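You operate a simulated robot arm through the tools that you are given. There is no shell and no other tool.

You run a simulated robot arm. Do the job below in one go: nothing can be reset, and whatever is moved stays where it is left.

TASK
Nest all five pots in one stack, each inside the next wider one.
Fine: push the stack 20 cm back, within 5 cm, clear of its mat.
Where things are to end (x, y in the base frame): blue pot within 50 mm of [750, -300].

It is judged by the outcome, as a careful person would: the job done as asked, and still so three seconds after it is handed in. It fails if anything else is knocked over, pushed out of place, dropped, spilled or broken.

THE ROBOT
A 7-joint arm with a fingered hand, fixed in place. Base frame: the origin is on the floor under the middle of its stand, x ahead of it, y to its left, z up; the work surface is at about z = 820. Lengths are in mm, angles in degrees, forces in N, time in s.
With the tool pointing down near the work surface it reaches from about 280 to 700 mm from the base axis. Its first joint turns from -166.0 to 166.0 degrees. Payload 4 kg.
The tool frame sits at the grasp point between the pads (the TCP): z along the fingers, y along the line on which they close. The tips reach 26 mm beyond it. The gripper opens to 156 mm; its body begins 73 mm behind the TCP. The gripper is a hand of 4 fingers: y runs from the thumb to the fingers, the wrist lies at [0, 0, -239] in the tool frame.
Orientation is that of the tool frame in the base frame, as a unit quaternion [x, y, z, w]. With the fingers straight down and closing along the base's y, the tool's x points along the base's -x, its y along +y and its z along -z.

THE INTERFACE
- The arm moves only by the tool send_rows. Its argument "commands" is a list of rows, each an object (a shift or turn left out is 0) with "slide": the shift along the tool's x, y, z in cm, a list of three; "delta_rot": the turn, a rotation vector about the tool's x, y, z in rad, a list of three. In form: [{"slide": [x, y, z], "delta_rot": [wx, wy, wz]}, ...]. A call has 1 to 20 rows; each row shifts and turns the commanded pose from where the row before left it, along the tool's axes as they then stand. A row lasts 0.2 s, in which the tool goes at most 50 mm and 8.6 degrees; a call with a longer step from one row to the next is refused whole. A pose out of reach is approached as far as the arm can. The call stops where the force on the tool passes 40 N (or 10 N more than at its start, if that is more) or the arm is blocked; 0.2 s more then pass. In this call time passes only in rows, and 0.2 s behind the last. The reply holds the time, the measured pose of the TCP, the force on the tool along the base axes, the opening and the grip force, in the units named above and with some noise, with the torque about the TCP (base axes, N m) and any sound that the robot's microphone picked up, and new pictures: "show" is both (left out), scene, wrist or none.
- Cameras (640 x 400 px; columns grow to the right, rows downward): "scene" is fixed at [399.6, 649.6, 1609.7]; the picture's right is [-0.97, -0.25, 0.00], its down [-0.19, 0.71, -0.68] and it looks along [0.17, -0.66, -0.73] (base axes); focal length 372 px, centre (320, 200). "wrist" rides on the gripper at [58, -58, -91] in the tool frame; the picture's right is [0.71, 0.71, 0.00], its down [-0.53, 0.53, -0.67] and it looks along [-0.47, 0.47, 0.74] (tool axes); focal length 265 px, centre (320, 200). There is no depth. A picture from a camera that has moved, and an enlarged one, comes with that camera's place and axes in the base frame and with its lens.
- set_fingers(finger1, finger2, finger3, thumb_bend): sets how far each is bent, from 0 (flat) to 1 (curled in); at 0.3 the hand is open as for a grip, at 0.7 the pads meet at the TCP. One left out holds its place. A second passes; each finger stops where it meets its share of the squeeze, and holds until it gets a number again. It is the only way to open and close the hand. It gives what a move gives, with no picture; readings hold the bend of each and the force on the fingers (four entries, about 0 where the hand has none), thumb and palm.
- inspect(camera, box): a new picture of the part [left, top, right, bottom] of that camera's present view, enlarged. No time passes.
- job_done(): hands the job in; it is judged then, once.

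Places have to be worked out from the pictures, the camera data and where the tool is seen. Open the gripper and draw the arm clear of the work before you hand the job in, unless the task says otherwise.

The tools are called after "Request:" as name(argument=value, ...) on one line, values as JSON. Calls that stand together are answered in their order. send_rows: Moves the arm, as the interface text tells. Its arguments: {"type":"object","properties":{"commands":{"type":"array"},"show":{"type":"string","enum":["both","scene","wrist","none"]}},"required":["commands"]} The other tools are called the same way: set_fingers (finger1, finger2, finger3, thumb_bend) moves the fingers one by one; inspect (camera, box) takes an enlarged picture of a part of a camera's view; job_done () hands the job in.

At the start:

```text
t: 0.0
ee_pos: [391.3, 123.4, 1217.3]
orientation: [0.0, 1.0, 0.001, 0.0]
wrist_force: [-0.3, -0.6, -0.4]
wrist_torque: [-0.01, -0.02, 0.04]
grip_width: 155.7
finger_force: 0.0
shape: jaw
bend: [0.3, 0.3, 0.3, 0.3]
finger forces: [0.0, 0.1, 0.0, 0.0, 0.1, 0.0]
```

scene: 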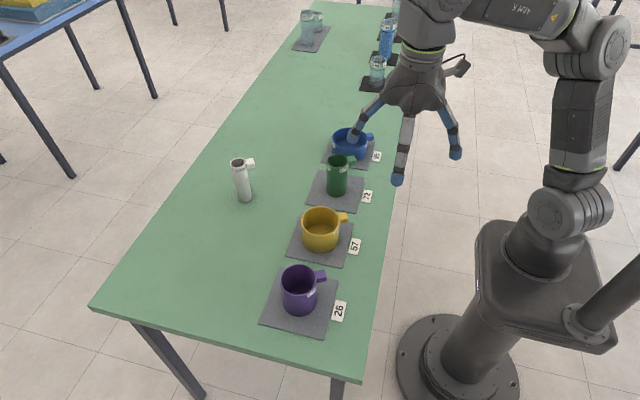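
wrist: 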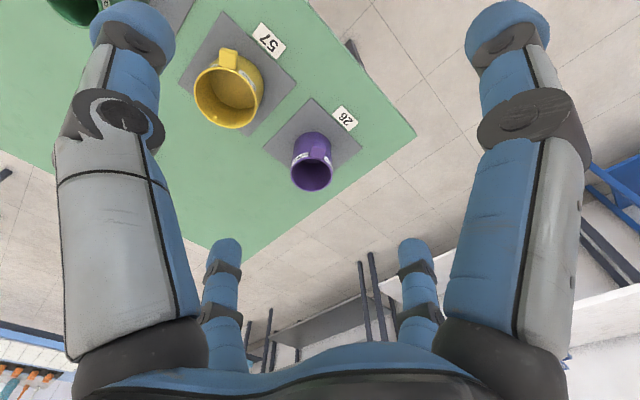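

I'll look closely at each of the pots and the area around them before I move.

Request:
inspect(camera="scene", box=[210, 110, 400, 230])

Request:
inspect(camera="scene", box=[210, 200, 400, 350])

Request:
inspect(camera="scene", box=[270, 0, 430, 110])

Request:
inspect(camera="wrist", box=[160, 0, 420, 200])

```text
3.33 times, centred on (305, 170) of scene
camera zoom: at [399.6, 649.6, 1609.7], right [-0.97, -0.25, 0.0], down [-0.19, 0.71, -0.68], along [0.17, -0.66, -0.73], focal length 1242 px, centre (370, 300)
```

zoom: 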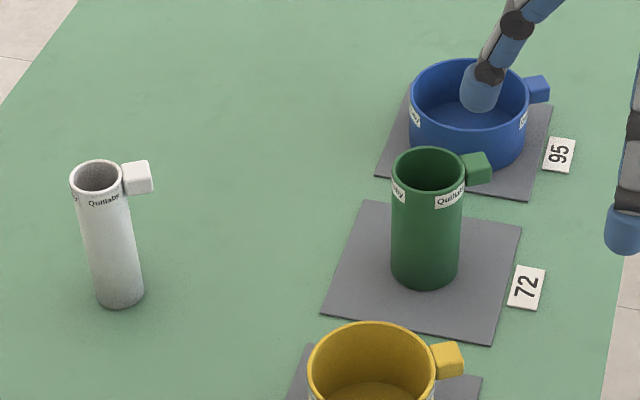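

```text
2.67 times, centred on (305, 275) of scene
camera zoom: at [399.6, 649.6, 1609.7], right [-0.97, -0.25, 0.0], down [-0.19, 0.71, -0.68], along [0.17, -0.66, -0.73], focal length 993 px, centre (360, 0)
```

zoom: 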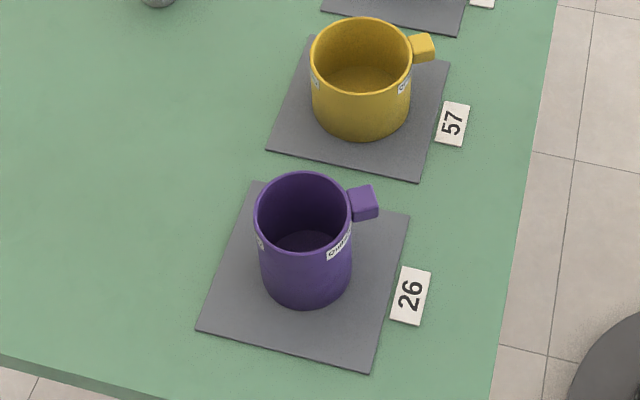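

```text
3.64 times, centred on (350, 55) of scene
camera zoom: at [399.6, 649.6, 1609.7], right [-0.97, -0.25, 0.0], down [-0.19, 0.71, -0.68], along [0.17, -0.66, -0.73], focal length 1354 px, centre (211, 727)
```

zoom: 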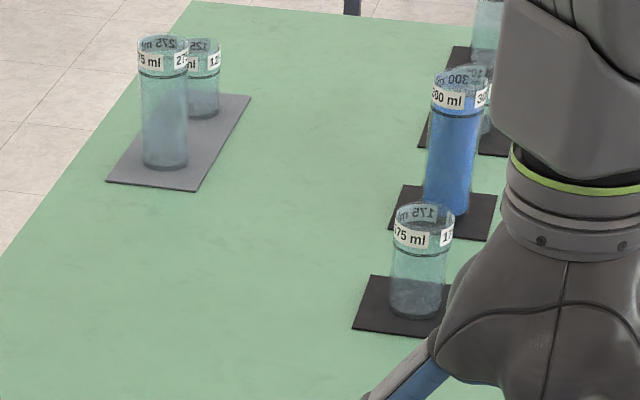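

```text
2.00 times, centred on (290, 100) of wrist
camera zoom: at [332.4, 64.1, 1309.6], right [-0.71, 0.71, 0.0], down [0.53, 0.53, 0.67], along [0.47, 0.47, -0.74], focal length 531 px, centre (380, 400)
```

zoom: 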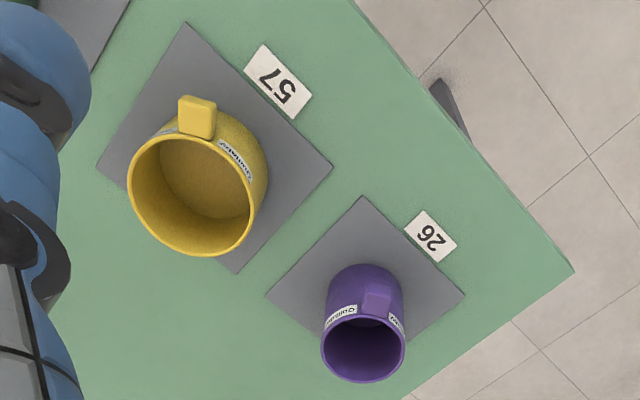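

Going by the pictures, I estimate these positions, diameters and heights:

| Pot | Position | Diameter | Height |
|---|---|---|---|
| Blue | [547, -305] | about 116 | about 45 |
| Green | [547, -117] | about 61 | about 110 |
| Yellow | [546, 70] | about 96 | about 72 |
| Purple | [547, 260] | about 78 | about 97 |
| White | [800, -21] | about 41 | about 133 |

All the handles point toward -x. I'll learn how the fingers move in free air first, starting by bending finger 1 alone.

Request:
set_fingers(finger1=0.5)

Request:
inspect(camera="wrist", box=[0, 0, 640, 400])

Request:
inspect(camera="scene", box=[320, 0, 500, 200])

```text
t: 1.0
ee_pos: [391.0, 123.5, 1217.7]
orientation: [-0.001, 1.0, 0.0, -0.001]
wrist_force: [0.1, 0.6, 0.4]
wrist_torque: [0.01, 0.03, 0.0]
grip_width: 83.5
finger_force: 0.1
shape: fingers
bend: [0.5, 0.3, 0.3, 0.3]
finger forces: [0.0, 0.0, 0.0, 0.0, 0.0, 0.0]
```

```text
1.00 times, centred on (320, 200) of wrist (not enlarged: the box is as wide or as high as the picture)
camera zoom: at [332.4, 64.1, 1309.6], right [-0.71, 0.71, 0.0], down [0.53, 0.53, 0.67], along [0.47, 0.47, -0.74], focal length 265 px, centre (320, 200)
```

zoom: 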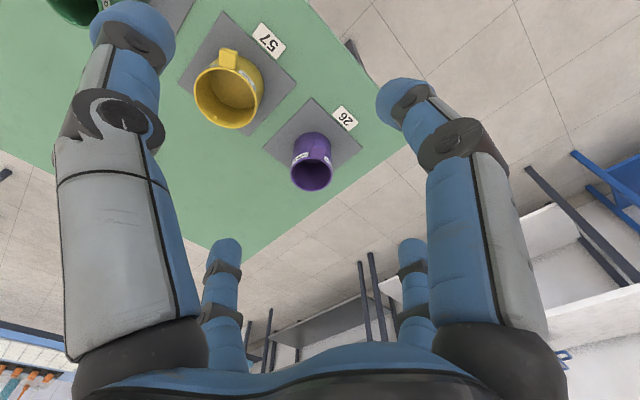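

```text
2.00 times, centred on (410, 100) of scene
camera zoom: at [399.6, 649.6, 1609.7], right [-0.97, -0.25, 0.0], down [-0.19, 0.71, -0.68], along [0.17, -0.66, -0.73], focal length 745 px, centre (140, 400)
```

zoom: 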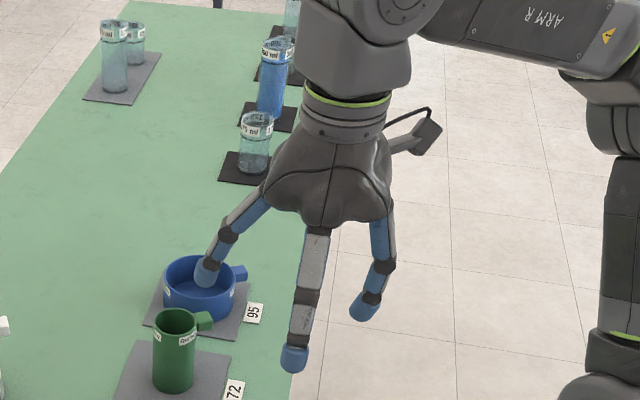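

Finger 1 is the digit on the tool's +x side, and the four digits sit at compass points, so they should centre a round pot. I'll reopen it, then move above yellow with a 45° yaw so the handle falls between two digits and the wrist camera looks along +X.

Request:
set_fingers(finger1=0.3, finger2=0.3, finger3=0.3, thumb_bend=0.3)

Request:
send_rows(commands=[{"slide": [-3.1, -1.06, 2.0]}, {"slide": [-3.1, -1.06, 2.0]}, {"slide": [-3.1, -1.06, 2.0]}, {"slide": [-3.1, -1.06, 2.0]}, {"slide": [-3.1, -1.06, 2.0]}, {"delta_rot": [0, 0, 0.1309]}, {"delta_rot": [0, 0, 0.1309]}, {"delta_rot": [0, 0, 0.1309]}, {"delta_rot": [0, 0, 0.1309]}, {"delta_rot": [0, 0, 0.1309]}, {"delta_rot": [0, 0, 0.1309]}])

```text
t: 2.0
ee_pos: [390.6, 123.4, 1217.7]
orientation: [0.0, 1.0, 0.0, 0.0]
wrist_force: [1.1, 0.1, -0.1]
wrist_torque: [-0.03, 0.02, -0.01]
grip_width: 106.1
finger_force: 0.1
shape: fingers
bend: [0.3, 0.3, 0.3, 0.3]
finger forces: [0.0, 0.0, 0.1, 0.1, 0.1, 0.0]
```

```text
t: 4.4
ee_pos: [545.8, 69.7, 1118.2]
orientation: [0.384, 0.923, 0.001, 0.0]
wrist_force: [-0.6, 0.8, 0.6]
wrist_torque: [-0.02, -0.03, -0.02]
grip_width: 106.4
finger_force: 0.0
shape: fingers
bend: [0.3, 0.3, 0.3, 0.3]
finger forces: [0.1, 0.1, 0.1, 0.0, 0.0, 0.0]
camera wrist: at [463.4, 68.9, 1209.6], right [0.0, 1.0, 0.0], down [0.74, 0.0, 0.67], along [0.67, 0.0, -0.74], focal length 265 px, centre (320, 200)
```

scene: 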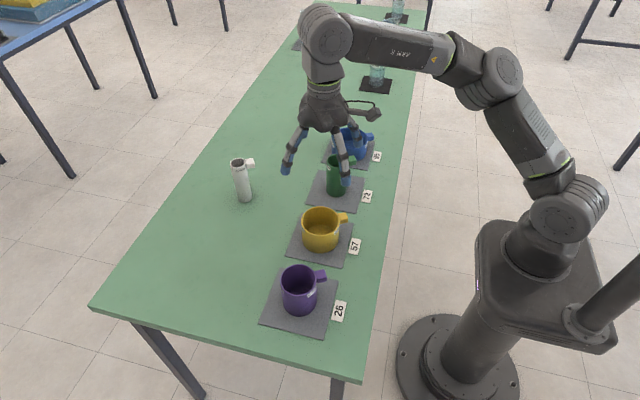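
wrist: 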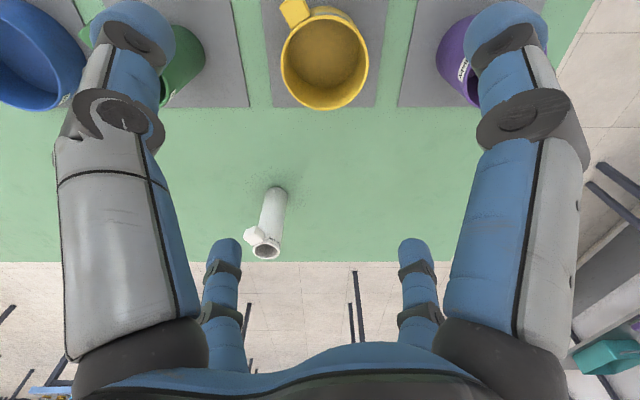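

The wrist view shows yellow's handle pointing about 34° off -X toward -Y, so I need each handle's direction as well as its position. I'll move back over the row to see the pots nearer the centre of the wrist view, starting with blue.

Request:
send_rows(commands=[{"slide": [-2.157, -4.384, 0]}, {"slide": [-2.157, -4.384, 0]}, {"slide": [-2.157, -4.384, 0]}, {"slide": [-2.157, -4.384, 0]}, {"slide": [-2.157, -4.384, 0]}, {"slide": [-2.157, -4.384, 0]}, {"slide": [-2.157, -4.384, 0]}, {"slide": [-2.157, -4.384, 0]}], show="none")

Request:
inspect(camera="wrist", box=[200, 0, 440, 150])

Request:
inspect(camera="wrist", box=[0, 0, 640, 400])

```text
t: 6.2
ee_pos: [419.1, -300.3, 1118.0]
orientation: [0.382, 0.924, 0.0, 0.0]
wrist_force: [-0.1, 0.4, 0.3]
wrist_torque: [0.0, 0.01, -0.03]
grip_width: 106.4
finger_force: 0.1
shape: fingers
bend: [0.3, 0.3, 0.3, 0.3]
finger forces: [0.0, 0.0, 0.0, 0.0, 0.0, 0.1]
```

```text
2.67 times, centred on (320, 75) of wrist
camera zoom: at [337.9, -300.5, 1209.2], right [0.0, 1.0, 0.0], down [0.74, 0.0, 0.67], along [0.67, 0.0, -0.74], focal length 708 px, centre (320, 533)
```

zoom: 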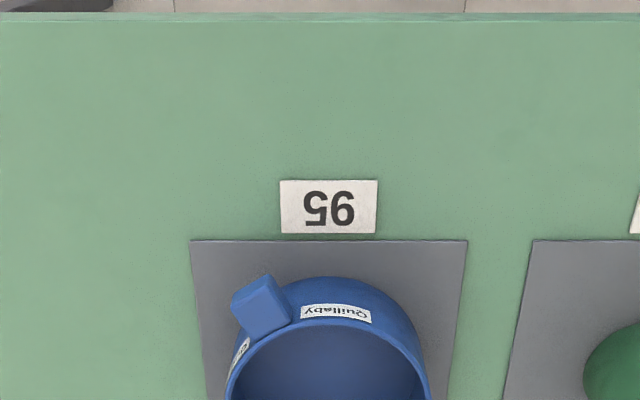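

```text
1.00 times, centred on (320, 200) of wrist (not enlarged: the box is as wide or as high as the picture)
camera zoom: at [337.9, -300.5, 1209.2], right [0.0, 1.0, 0.0], down [0.74, 0.0, 0.67], along [0.67, 0.0, -0.74], focal length 265 px, centre (320, 200)
```

zoom: 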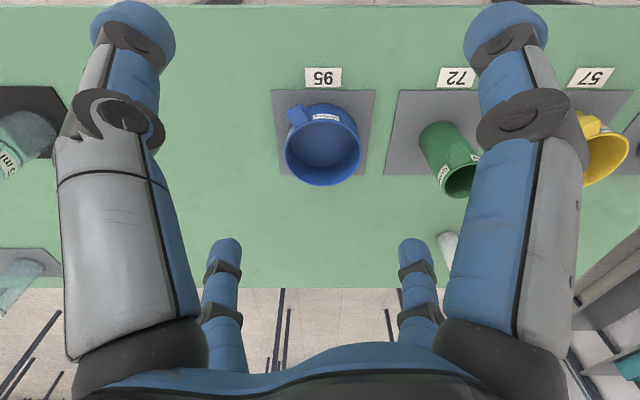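

Blue is now in clear view, with its handle toward -X and -Y. I'll zoom in to fix its rim and base positions.

Request:
inspect(camera="wrist", box=[260, 90, 388, 200])

Request:
send_rows(commands=[{"slide": [3.253, 3.253, 0]}, {"slide": [3.253, 3.253, 0]}, {"slide": [3.253, 3.253, 0]}, {"slide": [3.253, 3.253, 0]}], show="none")

Request:
inspect(camera="wrist", box=[250, 80, 410, 230])

Request:
send_rows(commands=[{"slide": [3.306, 3.306, 0]}, {"slide": [3.306, 3.306, 0]}, {"slide": [3.306, 3.306, 0]}, {"slide": [3.306, 3.306, 0]}], show="none")

Request:
inspect(camera="wrist", box=[250, 80, 410, 230])

Request:
send_rows(commands=[{"slide": [3.36, 3.36, 0]}, {"slide": [3.36, 3.36, 0]}, {"slide": [3.36, 3.36, 0]}, {"slide": [3.36, 3.36, 0]}], show="none")

Request:
inspect(camera="wrist", box=[250, 80, 410, 230])

```text
3.64 times, centred on (324, 145) of wrist
camera zoom: at [337.9, -300.5, 1209.2], right [0.0, 1.0, 0.0], down [0.74, 0.0, 0.67], along [0.67, 0.0, -0.74], focal length 965 px, centre (306, 400)
```

zoom: 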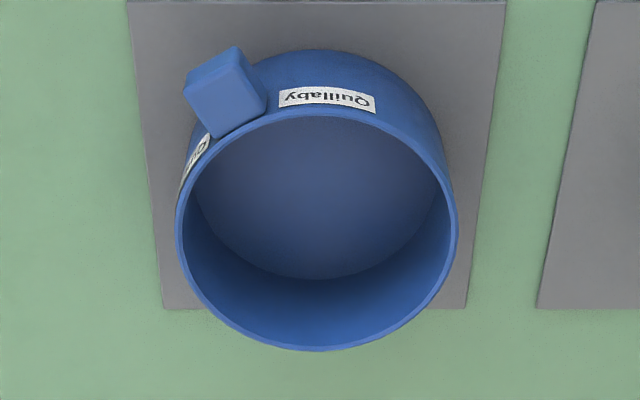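

```text
t: 7.2
ee_pos: [418.7, -115.8, 1117.8]
orientation: [0.383, 0.924, 0.0, 0.0]
wrist_force: [-0.7, -1.1, -0.5]
wrist_torque: [0.01, 0.0, 0.01]
grip_width: 106.3
finger_force: 0.1
shape: fingers
bend: [0.3, 0.3, 0.3, 0.3]
finger forces: [0.0, 0.1, 0.0, 0.1, 0.0, 0.0]
```

```text
2.67 times, centred on (330, 155) of wrist
camera zoom: at [338.2, -117.0, 1209.2], right [0.0, 1.0, 0.0], down [0.74, 0.0, 0.67], along [0.67, 0.0, -0.74], focal length 708 px, centre (293, 320)
```

zoom: 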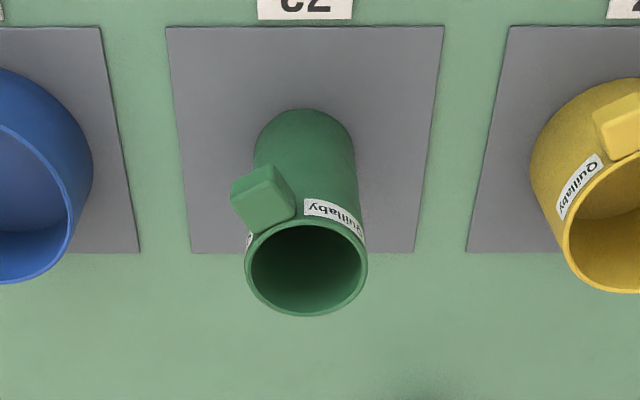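

```text
t: 8.2
ee_pos: [420.3, 71.6, 1118.1]
orientation: [0.384, 0.923, 0.001, 0.001]
wrist_force: [-0.5, -1.1, 0.1]
wrist_torque: [0.03, 0.0, 0.02]
grip_width: 106.4
finger_force: 0.0
shape: fingers
bend: [0.3, 0.3, 0.3, 0.3]
finger forces: [0.0, 0.0, 0.1, 0.0, 0.0, 0.1]
```

```text
2.67 times, centred on (330, 155) of wrist
camera zoom: at [338.8, 70.4, 1209.3], right [0.0, 1.0, 0.0], down [0.74, 0.0, 0.67], along [0.67, 0.0, -0.74], focal length 708 px, centre (293, 320)
```

zoom: 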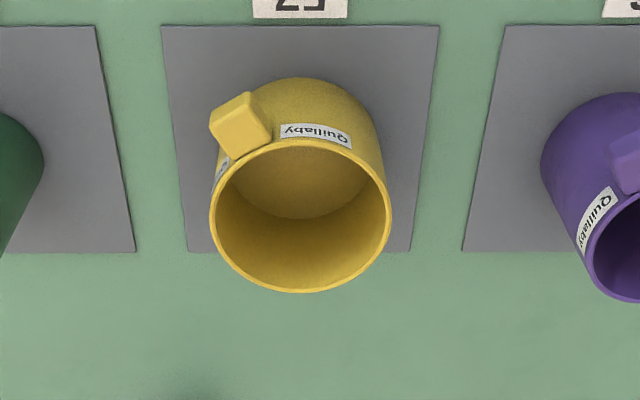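

```text
t: 9.2
ee_pos: [444.9, 208.6, 1120.2]
orientation: [0.381, 0.925, 0.0, 0.002]
wrist_force: [-0.1, 0.4, -0.3]
wrist_torque: [0.05, 0.0, 0.04]
grip_width: 106.5
finger_force: 0.0
shape: fingers
bend: [0.3, 0.3, 0.3, 0.3]
finger forces: [0.1, 0.0, 0.0, 0.0, 0.0, 0.0]
out of reach, approached as far as the arm can: row 3, 4
```

```text
2.67 times, centred on (330, 155) of wrist
camera zoom: at [363.3, 207.2, 1212.2], right [-0.01, 1.0, 0.0], down [0.74, 0.0, 0.67], along [0.67, 0.0, -0.74], focal length 708 px, centre (293, 320)
```

zoom: 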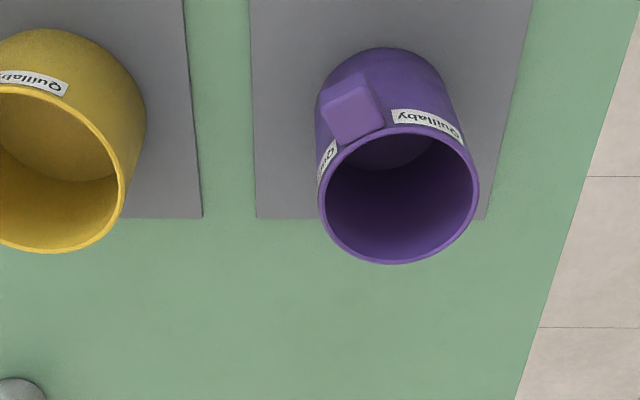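

All the handles point about 28° off -X toward -Y. My refined estimates, with heights stepping by about 20 mm:

| Pot | Centre | Diameter | Rim z |
|---|---|---|---|
| Blue | (551, -296) | 114 | about 876 |
| Green | (551, -111) | 60 | about 936 |
| Yellow | (551, 74) | 96 | about 896 |
| Purple | (551, 258) | 78 | about 917 |

I'll yaw back 28° so the digits straddle the handles, then read the pose, since the last move ran out of reach.

Request:
send_rows(commands=[{"delta_rot": [0, 0, -0.1222]}, {"delta_rot": [0, 0, -0.1222]}, {"delta_rot": [0, 0, -0.1222]}, {"delta_rot": [0, 0, -0.1222]}], show="wrist")

```text
t: 10.2
ee_pos: [444.5, 209.1, 1120.7]
orientation: [0.148, 0.989, 0.001, 0.001]
wrist_force: [0.1, 0.3, -0.6]
wrist_torque: [0.02, 0.01, 0.0]
grip_width: 106.4
finger_force: 0.0
shape: fingers
bend: [0.3, 0.3, 0.3, 0.3]
finger forces: [0.1, 0.1, 0.1, 0.0, 0.0, 0.0]
camera wrist: at [372.6, 169.2, 1212.4], right [-0.47, 0.88, 0.0], down [0.66, 0.35, 0.67], along [0.59, 0.31, -0.74], focal length 265 px, centre (320, 200)
```

wrist: 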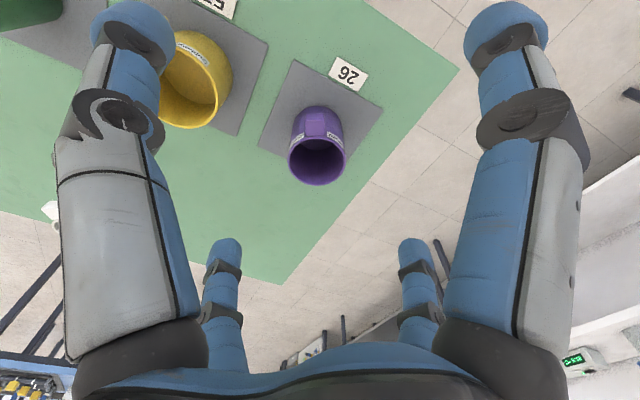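

The yaw is now 17° and the commanded pose matches the measured one. Next I'll move above yellow's estimated centre (551.4, 74.1) and lower to z ≈ 1000 to check alignment.

Request:
send_rows(commands=[{"slide": [-3.54, -2.4475, 0]}, {"slide": [-3.54, -2.4475, 0]}, {"slide": [-3.54, -2.4475, 0]}, {"slide": [-3.54, -2.4475, 0]}, {"slide": [0, 0, 4]}, {"slide": [0, 0, 4]}, {"slide": [0, 0, 4]}])

Request:
inspect(camera="wrist", box=[240, 20, 400, 180])

```text
t: 11.8
ee_pos: [552.2, 75.2, 1000.2]
orientation: [0.148, 0.989, 0.001, 0.002]
wrist_force: [0.4, 0.0, -0.3]
wrist_torque: [-0.03, 0.03, -0.01]
grip_width: 106.5
finger_force: 0.0
shape: fingers
bend: [0.3, 0.3, 0.3, 0.3]
finger forces: [0.0, 0.1, 0.0, 0.0, 0.0, 0.0]
camera wrist: at [479.3, 34.8, 1092.1], right [-0.47, 0.88, 0.0], down [0.66, 0.35, 0.67], along [0.59, 0.31, -0.74], focal length 265 px, centre (320, 200)
```

scene: 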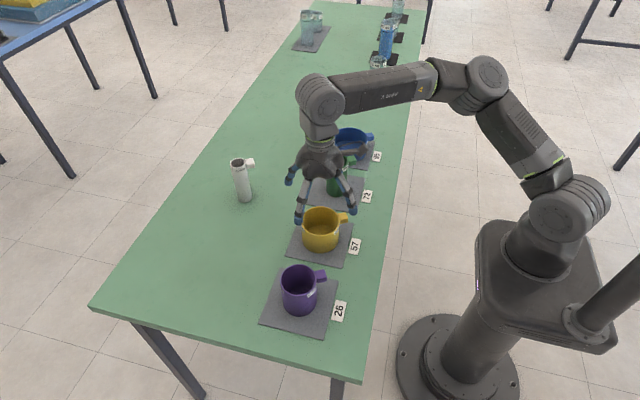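
wrist: 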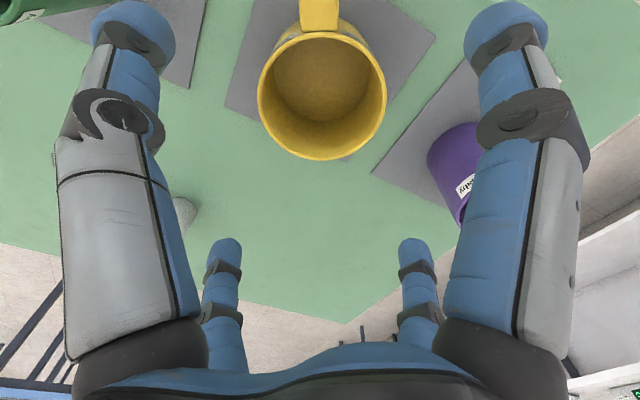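

```text
2.50 times, centred on (320, 100) of wrist
camera zoom: at [479.3, 34.8, 1092.1], right [-0.47, 0.88, 0.0], down [0.66, 0.35, 0.67], along [0.59, 0.31, -0.74], focal length 664 px, centre (320, 450)
```

zoom: 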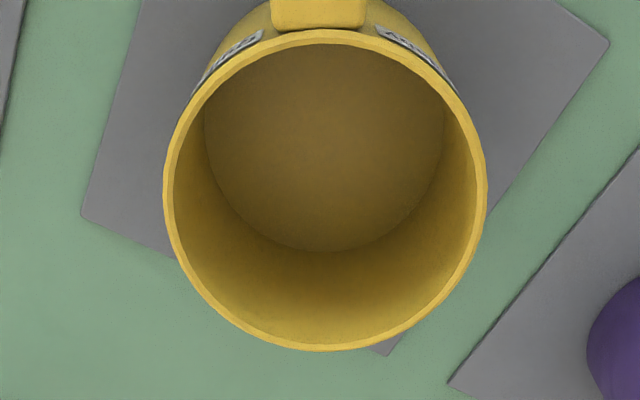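

Yellow's rim centre is within about 2 mm of the tool axis. I'll make that small correction and descend to z ≈ 903, so the fingertips close just below the rim.

Request:
send_rows(commands=[{"slide": [0.12, 0.07, 2]}, {"slide": [0, 0, 2.5]}, {"slide": [0, 0, 2.5]}, {"slide": [0, 0, 1.7]}, {"slide": [0, 0, 1.0]}])

```text
t: 13.0
ee_pos: [550.0, 74.6, 904.1]
orientation: [0.149, 0.989, 0.001, 0.0]
wrist_force: [0.3, -0.3, 0.3]
wrist_torque: [0.0, -0.02, -0.02]
grip_width: 106.5
finger_force: 0.0
shape: fingers
bend: [0.3, 0.3, 0.3, 0.3]
finger forces: [0.0, 0.0, 0.0, 0.0, 0.1, 0.0]
camera wrist: at [478.2, 35.5, 995.1], right [-0.47, 0.88, 0.0], down [0.66, 0.35, 0.67], along [0.59, 0.31, -0.74], focal length 265 px, centre (320, 200)
```

scene: 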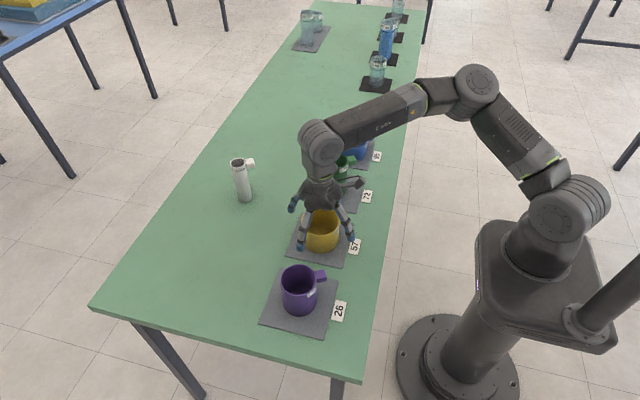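
wrist: 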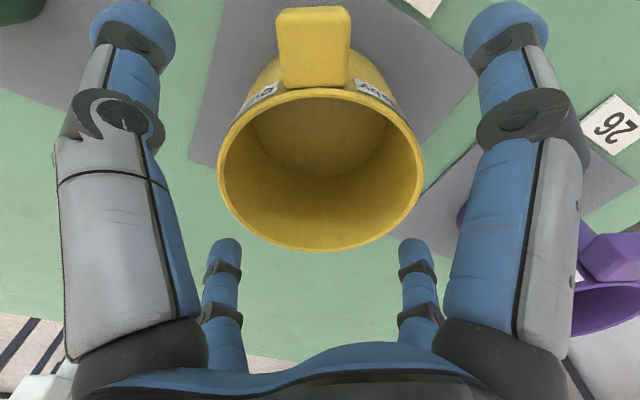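

Yellow sits centred between the four digits with its handle clear of them. I'll close in two steps.

Request:
set_fingers(finger1=0.42, finger2=0.42, finger3=0.42, thumb_bend=0.42)

Request:
inspect(camera="wrist", box=[0, 0, 640, 400])

```text
t: 14.0
ee_pos: [551.0, 74.7, 904.0]
orientation: [0.149, 0.989, 0.001, 0.0]
wrist_force: [-0.5, 0.9, 0.1]
wrist_torque: [0.03, 0.01, -0.01]
grip_width: 73.8
finger_force: 0.0
shape: fingers
bend: [0.42, 0.42, 0.42, 0.42]
finger forces: [0.0, 0.0, 0.0, 0.0, 0.1, 0.0]
```

```text
1.00 times, centred on (320, 200) of wrist (not enlarged: the box is as wide or as high as the picture)
camera zoom: at [478.3, 35.5, 995.4], right [-0.47, 0.88, 0.0], down [0.66, 0.35, 0.67], along [0.59, 0.31, -0.74], focal length 265 px, centre (320, 200)
```

zoom: 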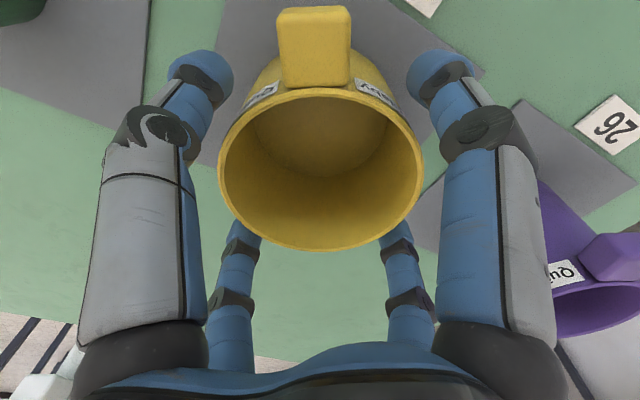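

All digits are close and there is no contact yet. I'll close until they hold.

Request:
set_fingers(finger1=0.5, finger2=0.5, finger3=0.5, thumb_bend=0.5)

Request:
inspect(camera="wrist", box=[0, 0, 640, 400])

Request:
inspect(camera="scene", box=[260, 160, 400, 280])

```text
t: 15.0
ee_pos: [550.3, 74.0, 904.0]
orientation: [0.149, 0.989, 0.0, 0.0]
wrist_force: [-0.2, 0.4, 1.5]
wrist_torque: [-0.04, -0.02, 0.0]
grip_width: 59.7
finger_force: 5.3
shape: fingers
bend: [0.47, 0.47, 0.47, 0.48]
finger forces: [2.7, 2.7, 2.4, 0.0, 3.4, 0.0]
```

```text
1.00 times, centred on (320, 200) of wrist (not enlarged: the box is as wide or as high as the picture)
camera zoom: at [478.3, 35.5, 995.4], right [-0.47, 0.88, 0.0], down [0.66, 0.35, 0.67], along [0.59, 0.31, -0.74], focal length 265 px, centre (320, 200)
```

zoom: 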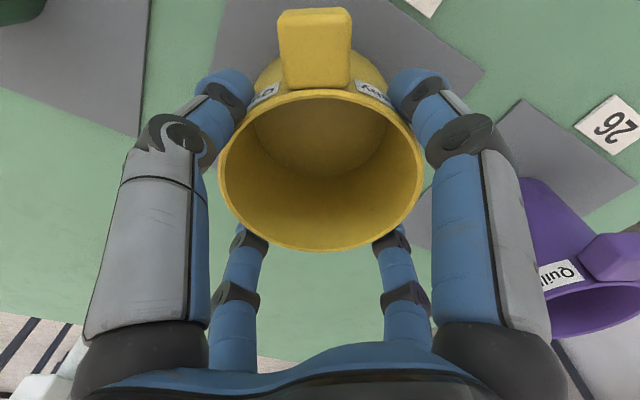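

```text
3.33 times, centred on (330, 220) of scene
camera zoom: at [399.6, 649.6, 1609.7], right [-0.97, -0.25, 0.0], down [-0.19, 0.71, -0.68], along [0.17, -0.66, -0.73], focal length 1242 px, centre (287, 133)
```

zoom: 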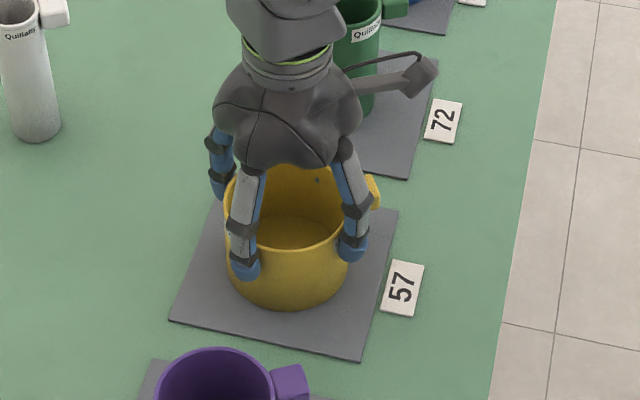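

All four digits hold with about 2.5–3.4 N each. I'll lift gently by 3 cm and check that the pot comes up level.

Request:
send_rows(commands=[{"slide": [0, 0, -0.5]}, {"slide": [0, 0, -0.5]}, {"slide": [0, 0, -1]}, {"slide": [0, 0, -1]}])

```text
t: 16.0
ee_pos: [548.6, 75.1, 934.1]
orientation: [0.147, 0.989, 0.001, 0.0]
wrist_force: [-0.1, -0.6, -1.2]
wrist_torque: [0.01, 0.0, 0.02]
grip_width: 59.7
finger_force: 5.6
shape: fingers
bend: [0.47, 0.47, 0.47, 0.48]
finger forces: [2.7, 2.8, 2.5, 0.0, 3.2, 0.0]
camera wrist: at [478.1, 35.3, 1025.6], right [-0.47, 0.88, 0.0], down [0.66, 0.35, 0.67], along [0.59, 0.31, -0.74], focal length 265 px, centre (320, 200)
```

scene: 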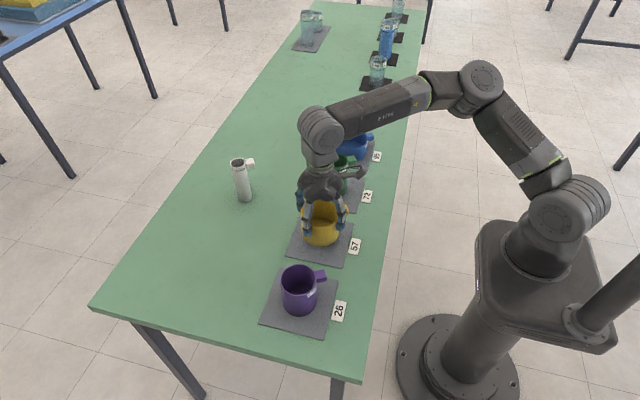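
wrist: 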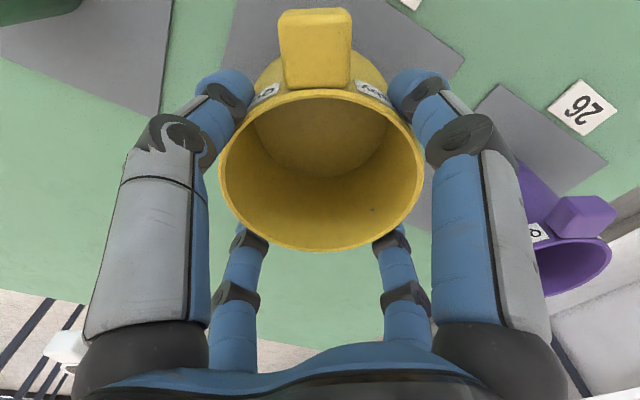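

Yellow lifted level and firm; it weighs about 1.2 N. I'll raise it above green's height and carry it over blue at (551, -296).

Request:
send_rows(commands=[{"slide": [0, 0, -3.65]}, {"slide": [0, 0, -3.65]}, {"slide": [0, 0, -3.65]}, {"slide": [0, 0, -3.65]}, {"slide": [-0.5, -2, 0]}, {"slide": [-1.3, -4.2, 0]}, {"slide": [-1.3725, -4.4275, 0]}, {"slide": [-1.3725, -4.4275, 0]}, {"slide": [-1.3725, -4.4275, 0]}, {"slide": [-1.3725, -4.4275, 0]}, {"slide": [-1.3725, -4.4275, 0]}, {"slide": [-1.3, -4.2, 0]}, {"slide": [-0.63, -2.0, 0]}, {"slide": [-0.4, -0.85, 0]}])

```text
t: 19.0
ee_pos: [552.3, -295.8, 1079.4]
orientation: [0.148, 0.989, 0.0, 0.0]
wrist_force: [-0.6, 0.2, -0.7]
wrist_torque: [-0.01, -0.02, 0.0]
grip_width: 59.4
finger_force: 5.3
shape: fingers
bend: [0.47, 0.47, 0.47, 0.48]
finger forces: [2.5, 2.8, 2.3, 0.2, 3.2, 0.0]
camera wrist: at [479.7, -335.3, 1171.3], right [-0.47, 0.88, 0.0], down [0.66, 0.35, 0.67], along [0.59, 0.31, -0.74], focal length 265 px, centre (320, 200)
```

scene: 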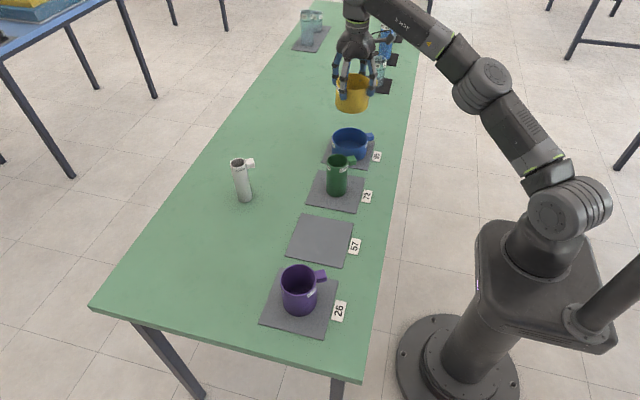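
wrist: 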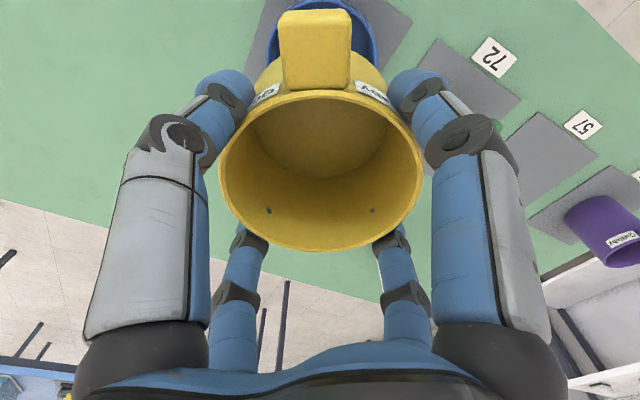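

Yellow is carried stably above blue. I'll zoom in on both views to check the lateral alignment.

Request:
inspect(camera="wrist", box=[240, 0, 400, 100])

Request:
inspect(camera="scene", box=[290, 40, 410, 170])

```text
4.00 times, centred on (320, 50) of wrist
camera zoom: at [479.7, -335.3, 1171.3], right [-0.47, 0.88, 0.0], down [0.66, 0.35, 0.67], along [0.59, 0.31, -0.74], focal length 1062 px, centre (320, 800)
```

zoom: 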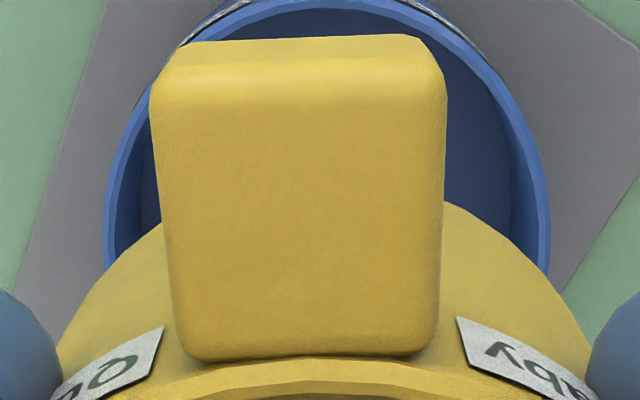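

```text
3.08 times, centred on (350, 105) of scene
camera zoom: at [399.6, 649.6, 1609.7], right [-0.97, -0.25, 0.0], down [-0.19, 0.71, -0.68], along [0.17, -0.66, -0.73], focal length 1146 px, centre (228, 492)
```

zoom: 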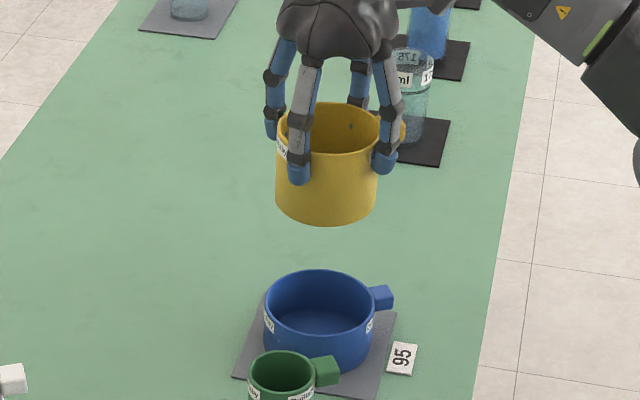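

Blue is only about 1.5 mm to the camera's right of the tool axis, well within clearance. I'll correct for that and descend until yellow's base is just above blue's rim.

Request:
send_rows(commands=[{"slide": [0.1, 0.1, 3]}, {"slide": [0, 0, 3]}, {"slide": [0, 0, 3]}, {"slide": [0, 0, 1.9]}])

Request:
inspect(camera="scene", box=[290, 90, 410, 190])

Request:
inspect(camera="wrist", box=[220, 0, 420, 125])

```text
t: 20.0
ee_pos: [551.9, -295.1, 969.6]
orientation: [0.148, 0.989, 0.001, 0.0]
wrist_force: [0.0, -0.3, -1.0]
wrist_torque: [-0.04, -0.02, -0.01]
grip_width: 59.5
finger_force: 5.8
shape: fingers
bend: [0.47, 0.47, 0.47, 0.48]
finger forces: [2.5, 2.8, 2.5, 0.0, 3.3, 0.0]
camera wrist: at [479.1, -333.8, 1061.7], right [-0.47, 0.88, 0.0], down [0.66, 0.35, 0.67], along [0.59, 0.31, -0.74], focal length 265 px, centre (320, 200)
```

scene: 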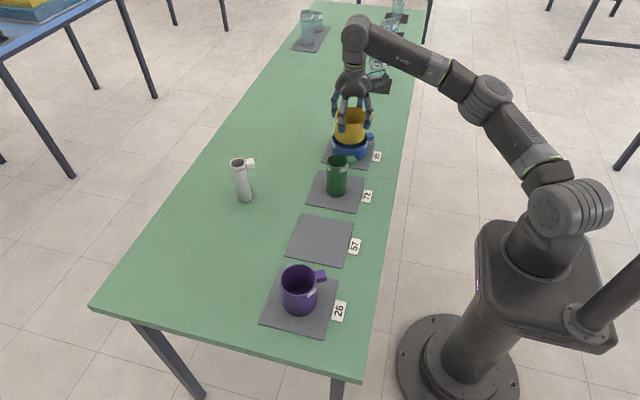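
wrist: 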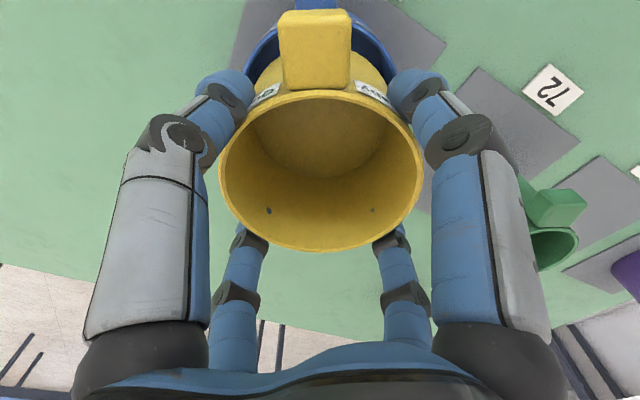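

```text
4.00 times, centred on (350, 140) of scene
camera zoom: at [399.6, 649.6, 1609.7], right [-0.97, -0.25, 0.0], down [-0.19, 0.71, -0.68], along [0.17, -0.66, -0.73], focal length 1490 px, centre (200, 440)
```

zoom: 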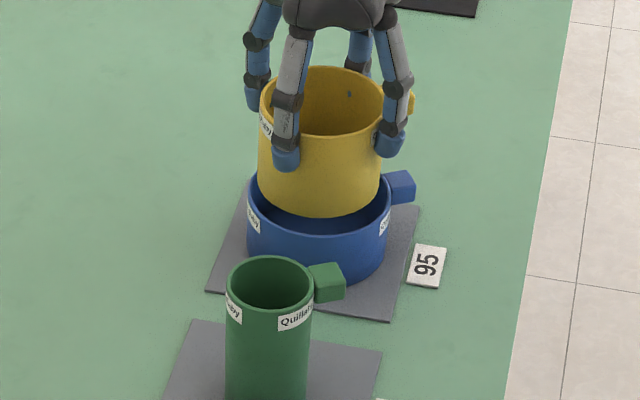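

```text
3.20 times, centred on (320, 62) of wrist
camera zoom: at [479.1, -333.8, 1061.7], right [-0.47, 0.88, 0.0], down [0.66, 0.35, 0.67], along [0.59, 0.31, -0.74], focal length 849 px, centre (320, 640)
```

zoom: 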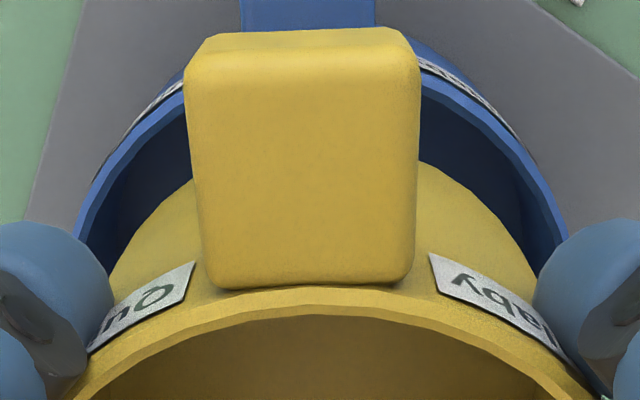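

The gap around yellow looks even on both sides. I'll lower it into blue, slowing near the end because the fingertips come close to blue's rim.

Request:
send_rows(commands=[{"slide": [0, 0, 1.5]}, {"slide": [0, 0, 1.5]}, {"slide": [0, 0, 1.0]}, {"slide": [0, 0, 0.7]}, {"slide": [0, 0, 0.4]}, {"slide": [0, 0, 0.3]}])

Request:
inspect(camera="scene", box=[290, 90, 410, 190])

Request:
inspect(camera="wrist", box=[160, 0, 480, 200])

```text
t: 21.4
ee_pos: [551.0, -296.3, 916.9]
orientation: [0.149, 0.989, 0.0, 0.0]
wrist_force: [-0.4, 0.9, -1.4]
wrist_torque: [0.02, -0.03, -0.01]
grip_width: 59.3
finger_force: 5.0
shape: fingers
bend: [0.47, 0.47, 0.47, 0.48]
finger forces: [2.5, 2.8, 2.4, 0.0, 3.3, 0.1]
camera wrist: at [478.7, -334.4, 1008.5], right [-0.47, 0.88, 0.0], down [0.66, 0.35, 0.67], along [0.59, 0.31, -0.74], focal length 265 px, centre (320, 200)
```

scene: 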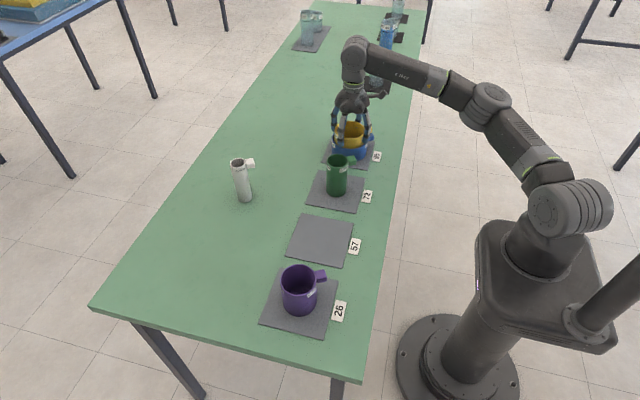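
wrist: 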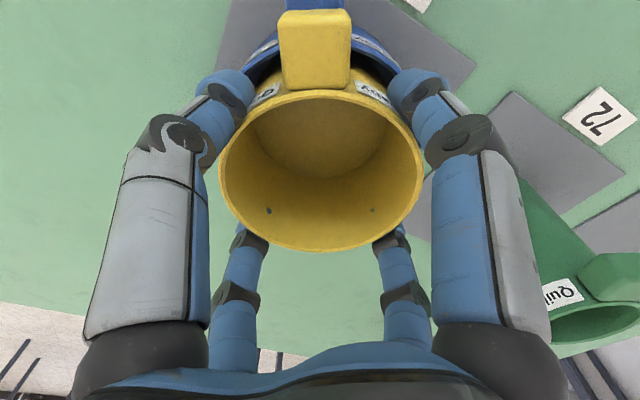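

```text
4.00 times, centred on (350, 140) of scene
camera zoom: at [399.6, 649.6, 1609.7], right [-0.97, -0.25, 0.0], down [-0.19, 0.71, -0.68], along [0.17, -0.66, -0.73], focal length 1490 px, centre (200, 440)
```

zoom: 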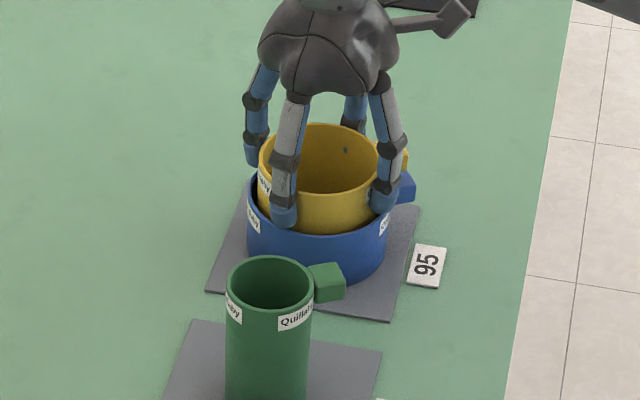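

```text
2.00 times, centred on (320, 100) of wrist
camera zoom: at [478.7, -334.4, 1008.5], right [-0.47, 0.88, 0.0], down [0.66, 0.35, 0.67], along [0.59, 0.31, -0.74], focal length 531 px, centre (320, 400)
```

zoom: 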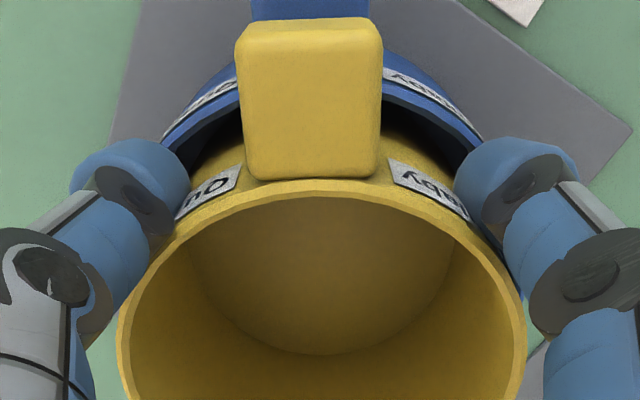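

Yellow is about 8 mm above its seat and there is no contact yet. I'll keep lowering in small steps and watch the force.

Request:
send_rows(commands=[{"slide": [0, 0, 0.15]}, {"slide": [0, 0, 0.15]}], show="none")

Request:
send_rows(commands=[{"slide": [0, 0, 0.1]}, {"slide": [0, 0, 0.1]}], show="none")

```text
t: 22.0
ee_pos: [550.4, -294.6, 915.0]
orientation: [0.149, 0.989, 0.0, 0.001]
wrist_force: [-0.5, 0.2, -1.1]
wrist_torque: [0.0, -0.02, -0.02]
grip_width: 59.5
finger_force: 5.8
shape: fingers
bend: [0.47, 0.47, 0.47, 0.48]
finger forces: [2.5, 2.8, 2.4, 0.1, 3.2, 0.0]
```

```text
t: 22.6
ee_pos: [551.1, -293.7, 912.9]
orientation: [0.149, 0.989, 0.0, 0.0]
wrist_force: [0.5, -0.2, -0.2]
wrist_torque: [-0.04, 0.0, -0.02]
grip_width: 59.3
finger_force: 5.9
shape: fingers
bend: [0.47, 0.47, 0.47, 0.48]
finger forces: [2.7, 3.0, 2.5, 0.0, 3.7, 0.0]
```

There is no clear contact yet. I'll go down another 2 mm in 1 mm steps, then look.

Request:
send_rows(commands=[{"slide": [0, 0, 0.1]}, {"slide": [0, 0, 0.1]}], show="none")

Request:
inspect(camera="scene", box=[310, 100, 400, 175])

```text
t: 23.2
ee_pos: [552.7, -294.4, 911.0]
orientation: [0.148, 0.989, 0.0, 0.001]
wrist_force: [0.0, 1.1, 10.3]
wrist_torque: [-0.09, 0.18, 0.03]
grip_width: 59.6
finger_force: 10.8
shape: fingers
bend: [0.47, 0.47, 0.47, 0.48]
finger forces: [6.5, 4.7, 3.9, 0.1, 7.8, 0.0]
```

```text
5.33 times, centred on (355, 138) of scene
camera zoom: at [399.6, 649.6, 1609.7], right [-0.97, -0.25, 0.0], down [-0.19, 0.71, -0.68], along [0.17, -0.66, -0.73], focal length 1986 px, centre (133, 533)
```

zoom: 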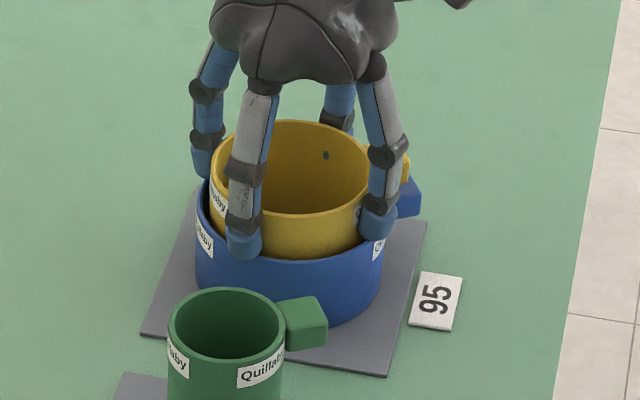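

There is about 10 N of upward force, so yellow is seated, or within a couple of mm with the tips just touching blue's rim. I'll back up 1 mm to unload and open the digits slightly.

Request:
send_rows(commands=[{"slide": [0, 0, -0.1]}], show="none")

Request:
set_fingers(finger1=0.44, finger2=0.44, finger3=0.44, thumb_bend=0.44)

Request:
inspect(camera="scene", box=[310, 100, 400, 175])

Request:
inspect(camera="wrist", box=[0, 0, 640, 400])

```text
t: 23.6
ee_pos: [550.6, -294.2, 910.5]
orientation: [0.148, 0.989, 0.0, 0.001]
wrist_force: [-0.8, 1.1, 9.4]
wrist_torque: [-0.06, 0.1, 0.01]
grip_width: 59.3
finger_force: 11.1
shape: fingers
bend: [0.47, 0.47, 0.47, 0.48]
finger forces: [5.7, 4.5, 4.0, 0.0, 7.6, 0.0]
```

```text
t: 24.6
ee_pos: [550.3, -294.5, 911.4]
orientation: [0.149, 0.989, 0.0, 0.0]
wrist_force: [0.2, 0.2, 1.7]
wrist_torque: [-0.03, 0.06, 0.02]
grip_width: 66.2
finger_force: 1.3
shape: fingers
bend: [0.45, 0.44, 0.44, 0.44]
finger forces: [0.7, 0.0, 0.0, 0.1, 0.8, 0.0]
```

```text
5.33 times, centred on (355, 138) of scene
camera zoom: at [399.6, 649.6, 1609.7], right [-0.97, -0.25, 0.0], down [-0.19, 0.71, -0.68], along [0.17, -0.66, -0.73], focal length 1986 px, centre (133, 533)
```

zoom: 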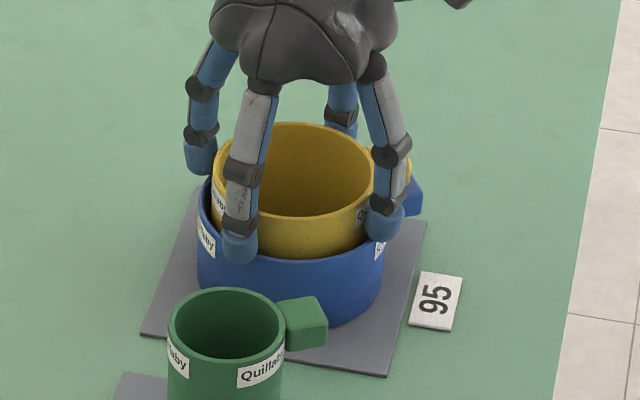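

```text
1.00 times, centred on (320, 200) of wrist (not enlarged: the box is as wide or as high as the picture)
camera zoom: at [478.8, -334.3, 1002.0], right [-0.47, 0.88, 0.0], down [0.66, 0.35, 0.67], along [0.59, 0.31, -0.74], focal length 265 px, centre (320, 200)
```

zoom: 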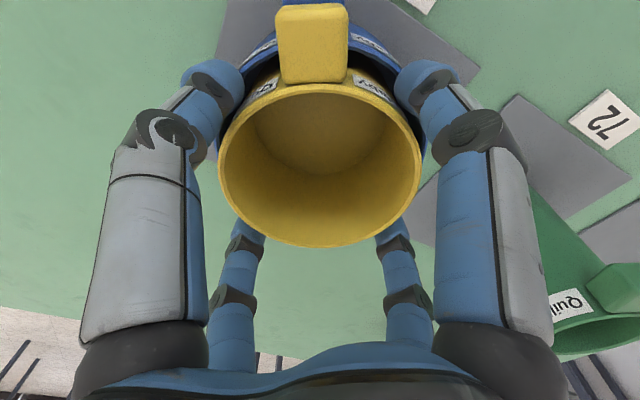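

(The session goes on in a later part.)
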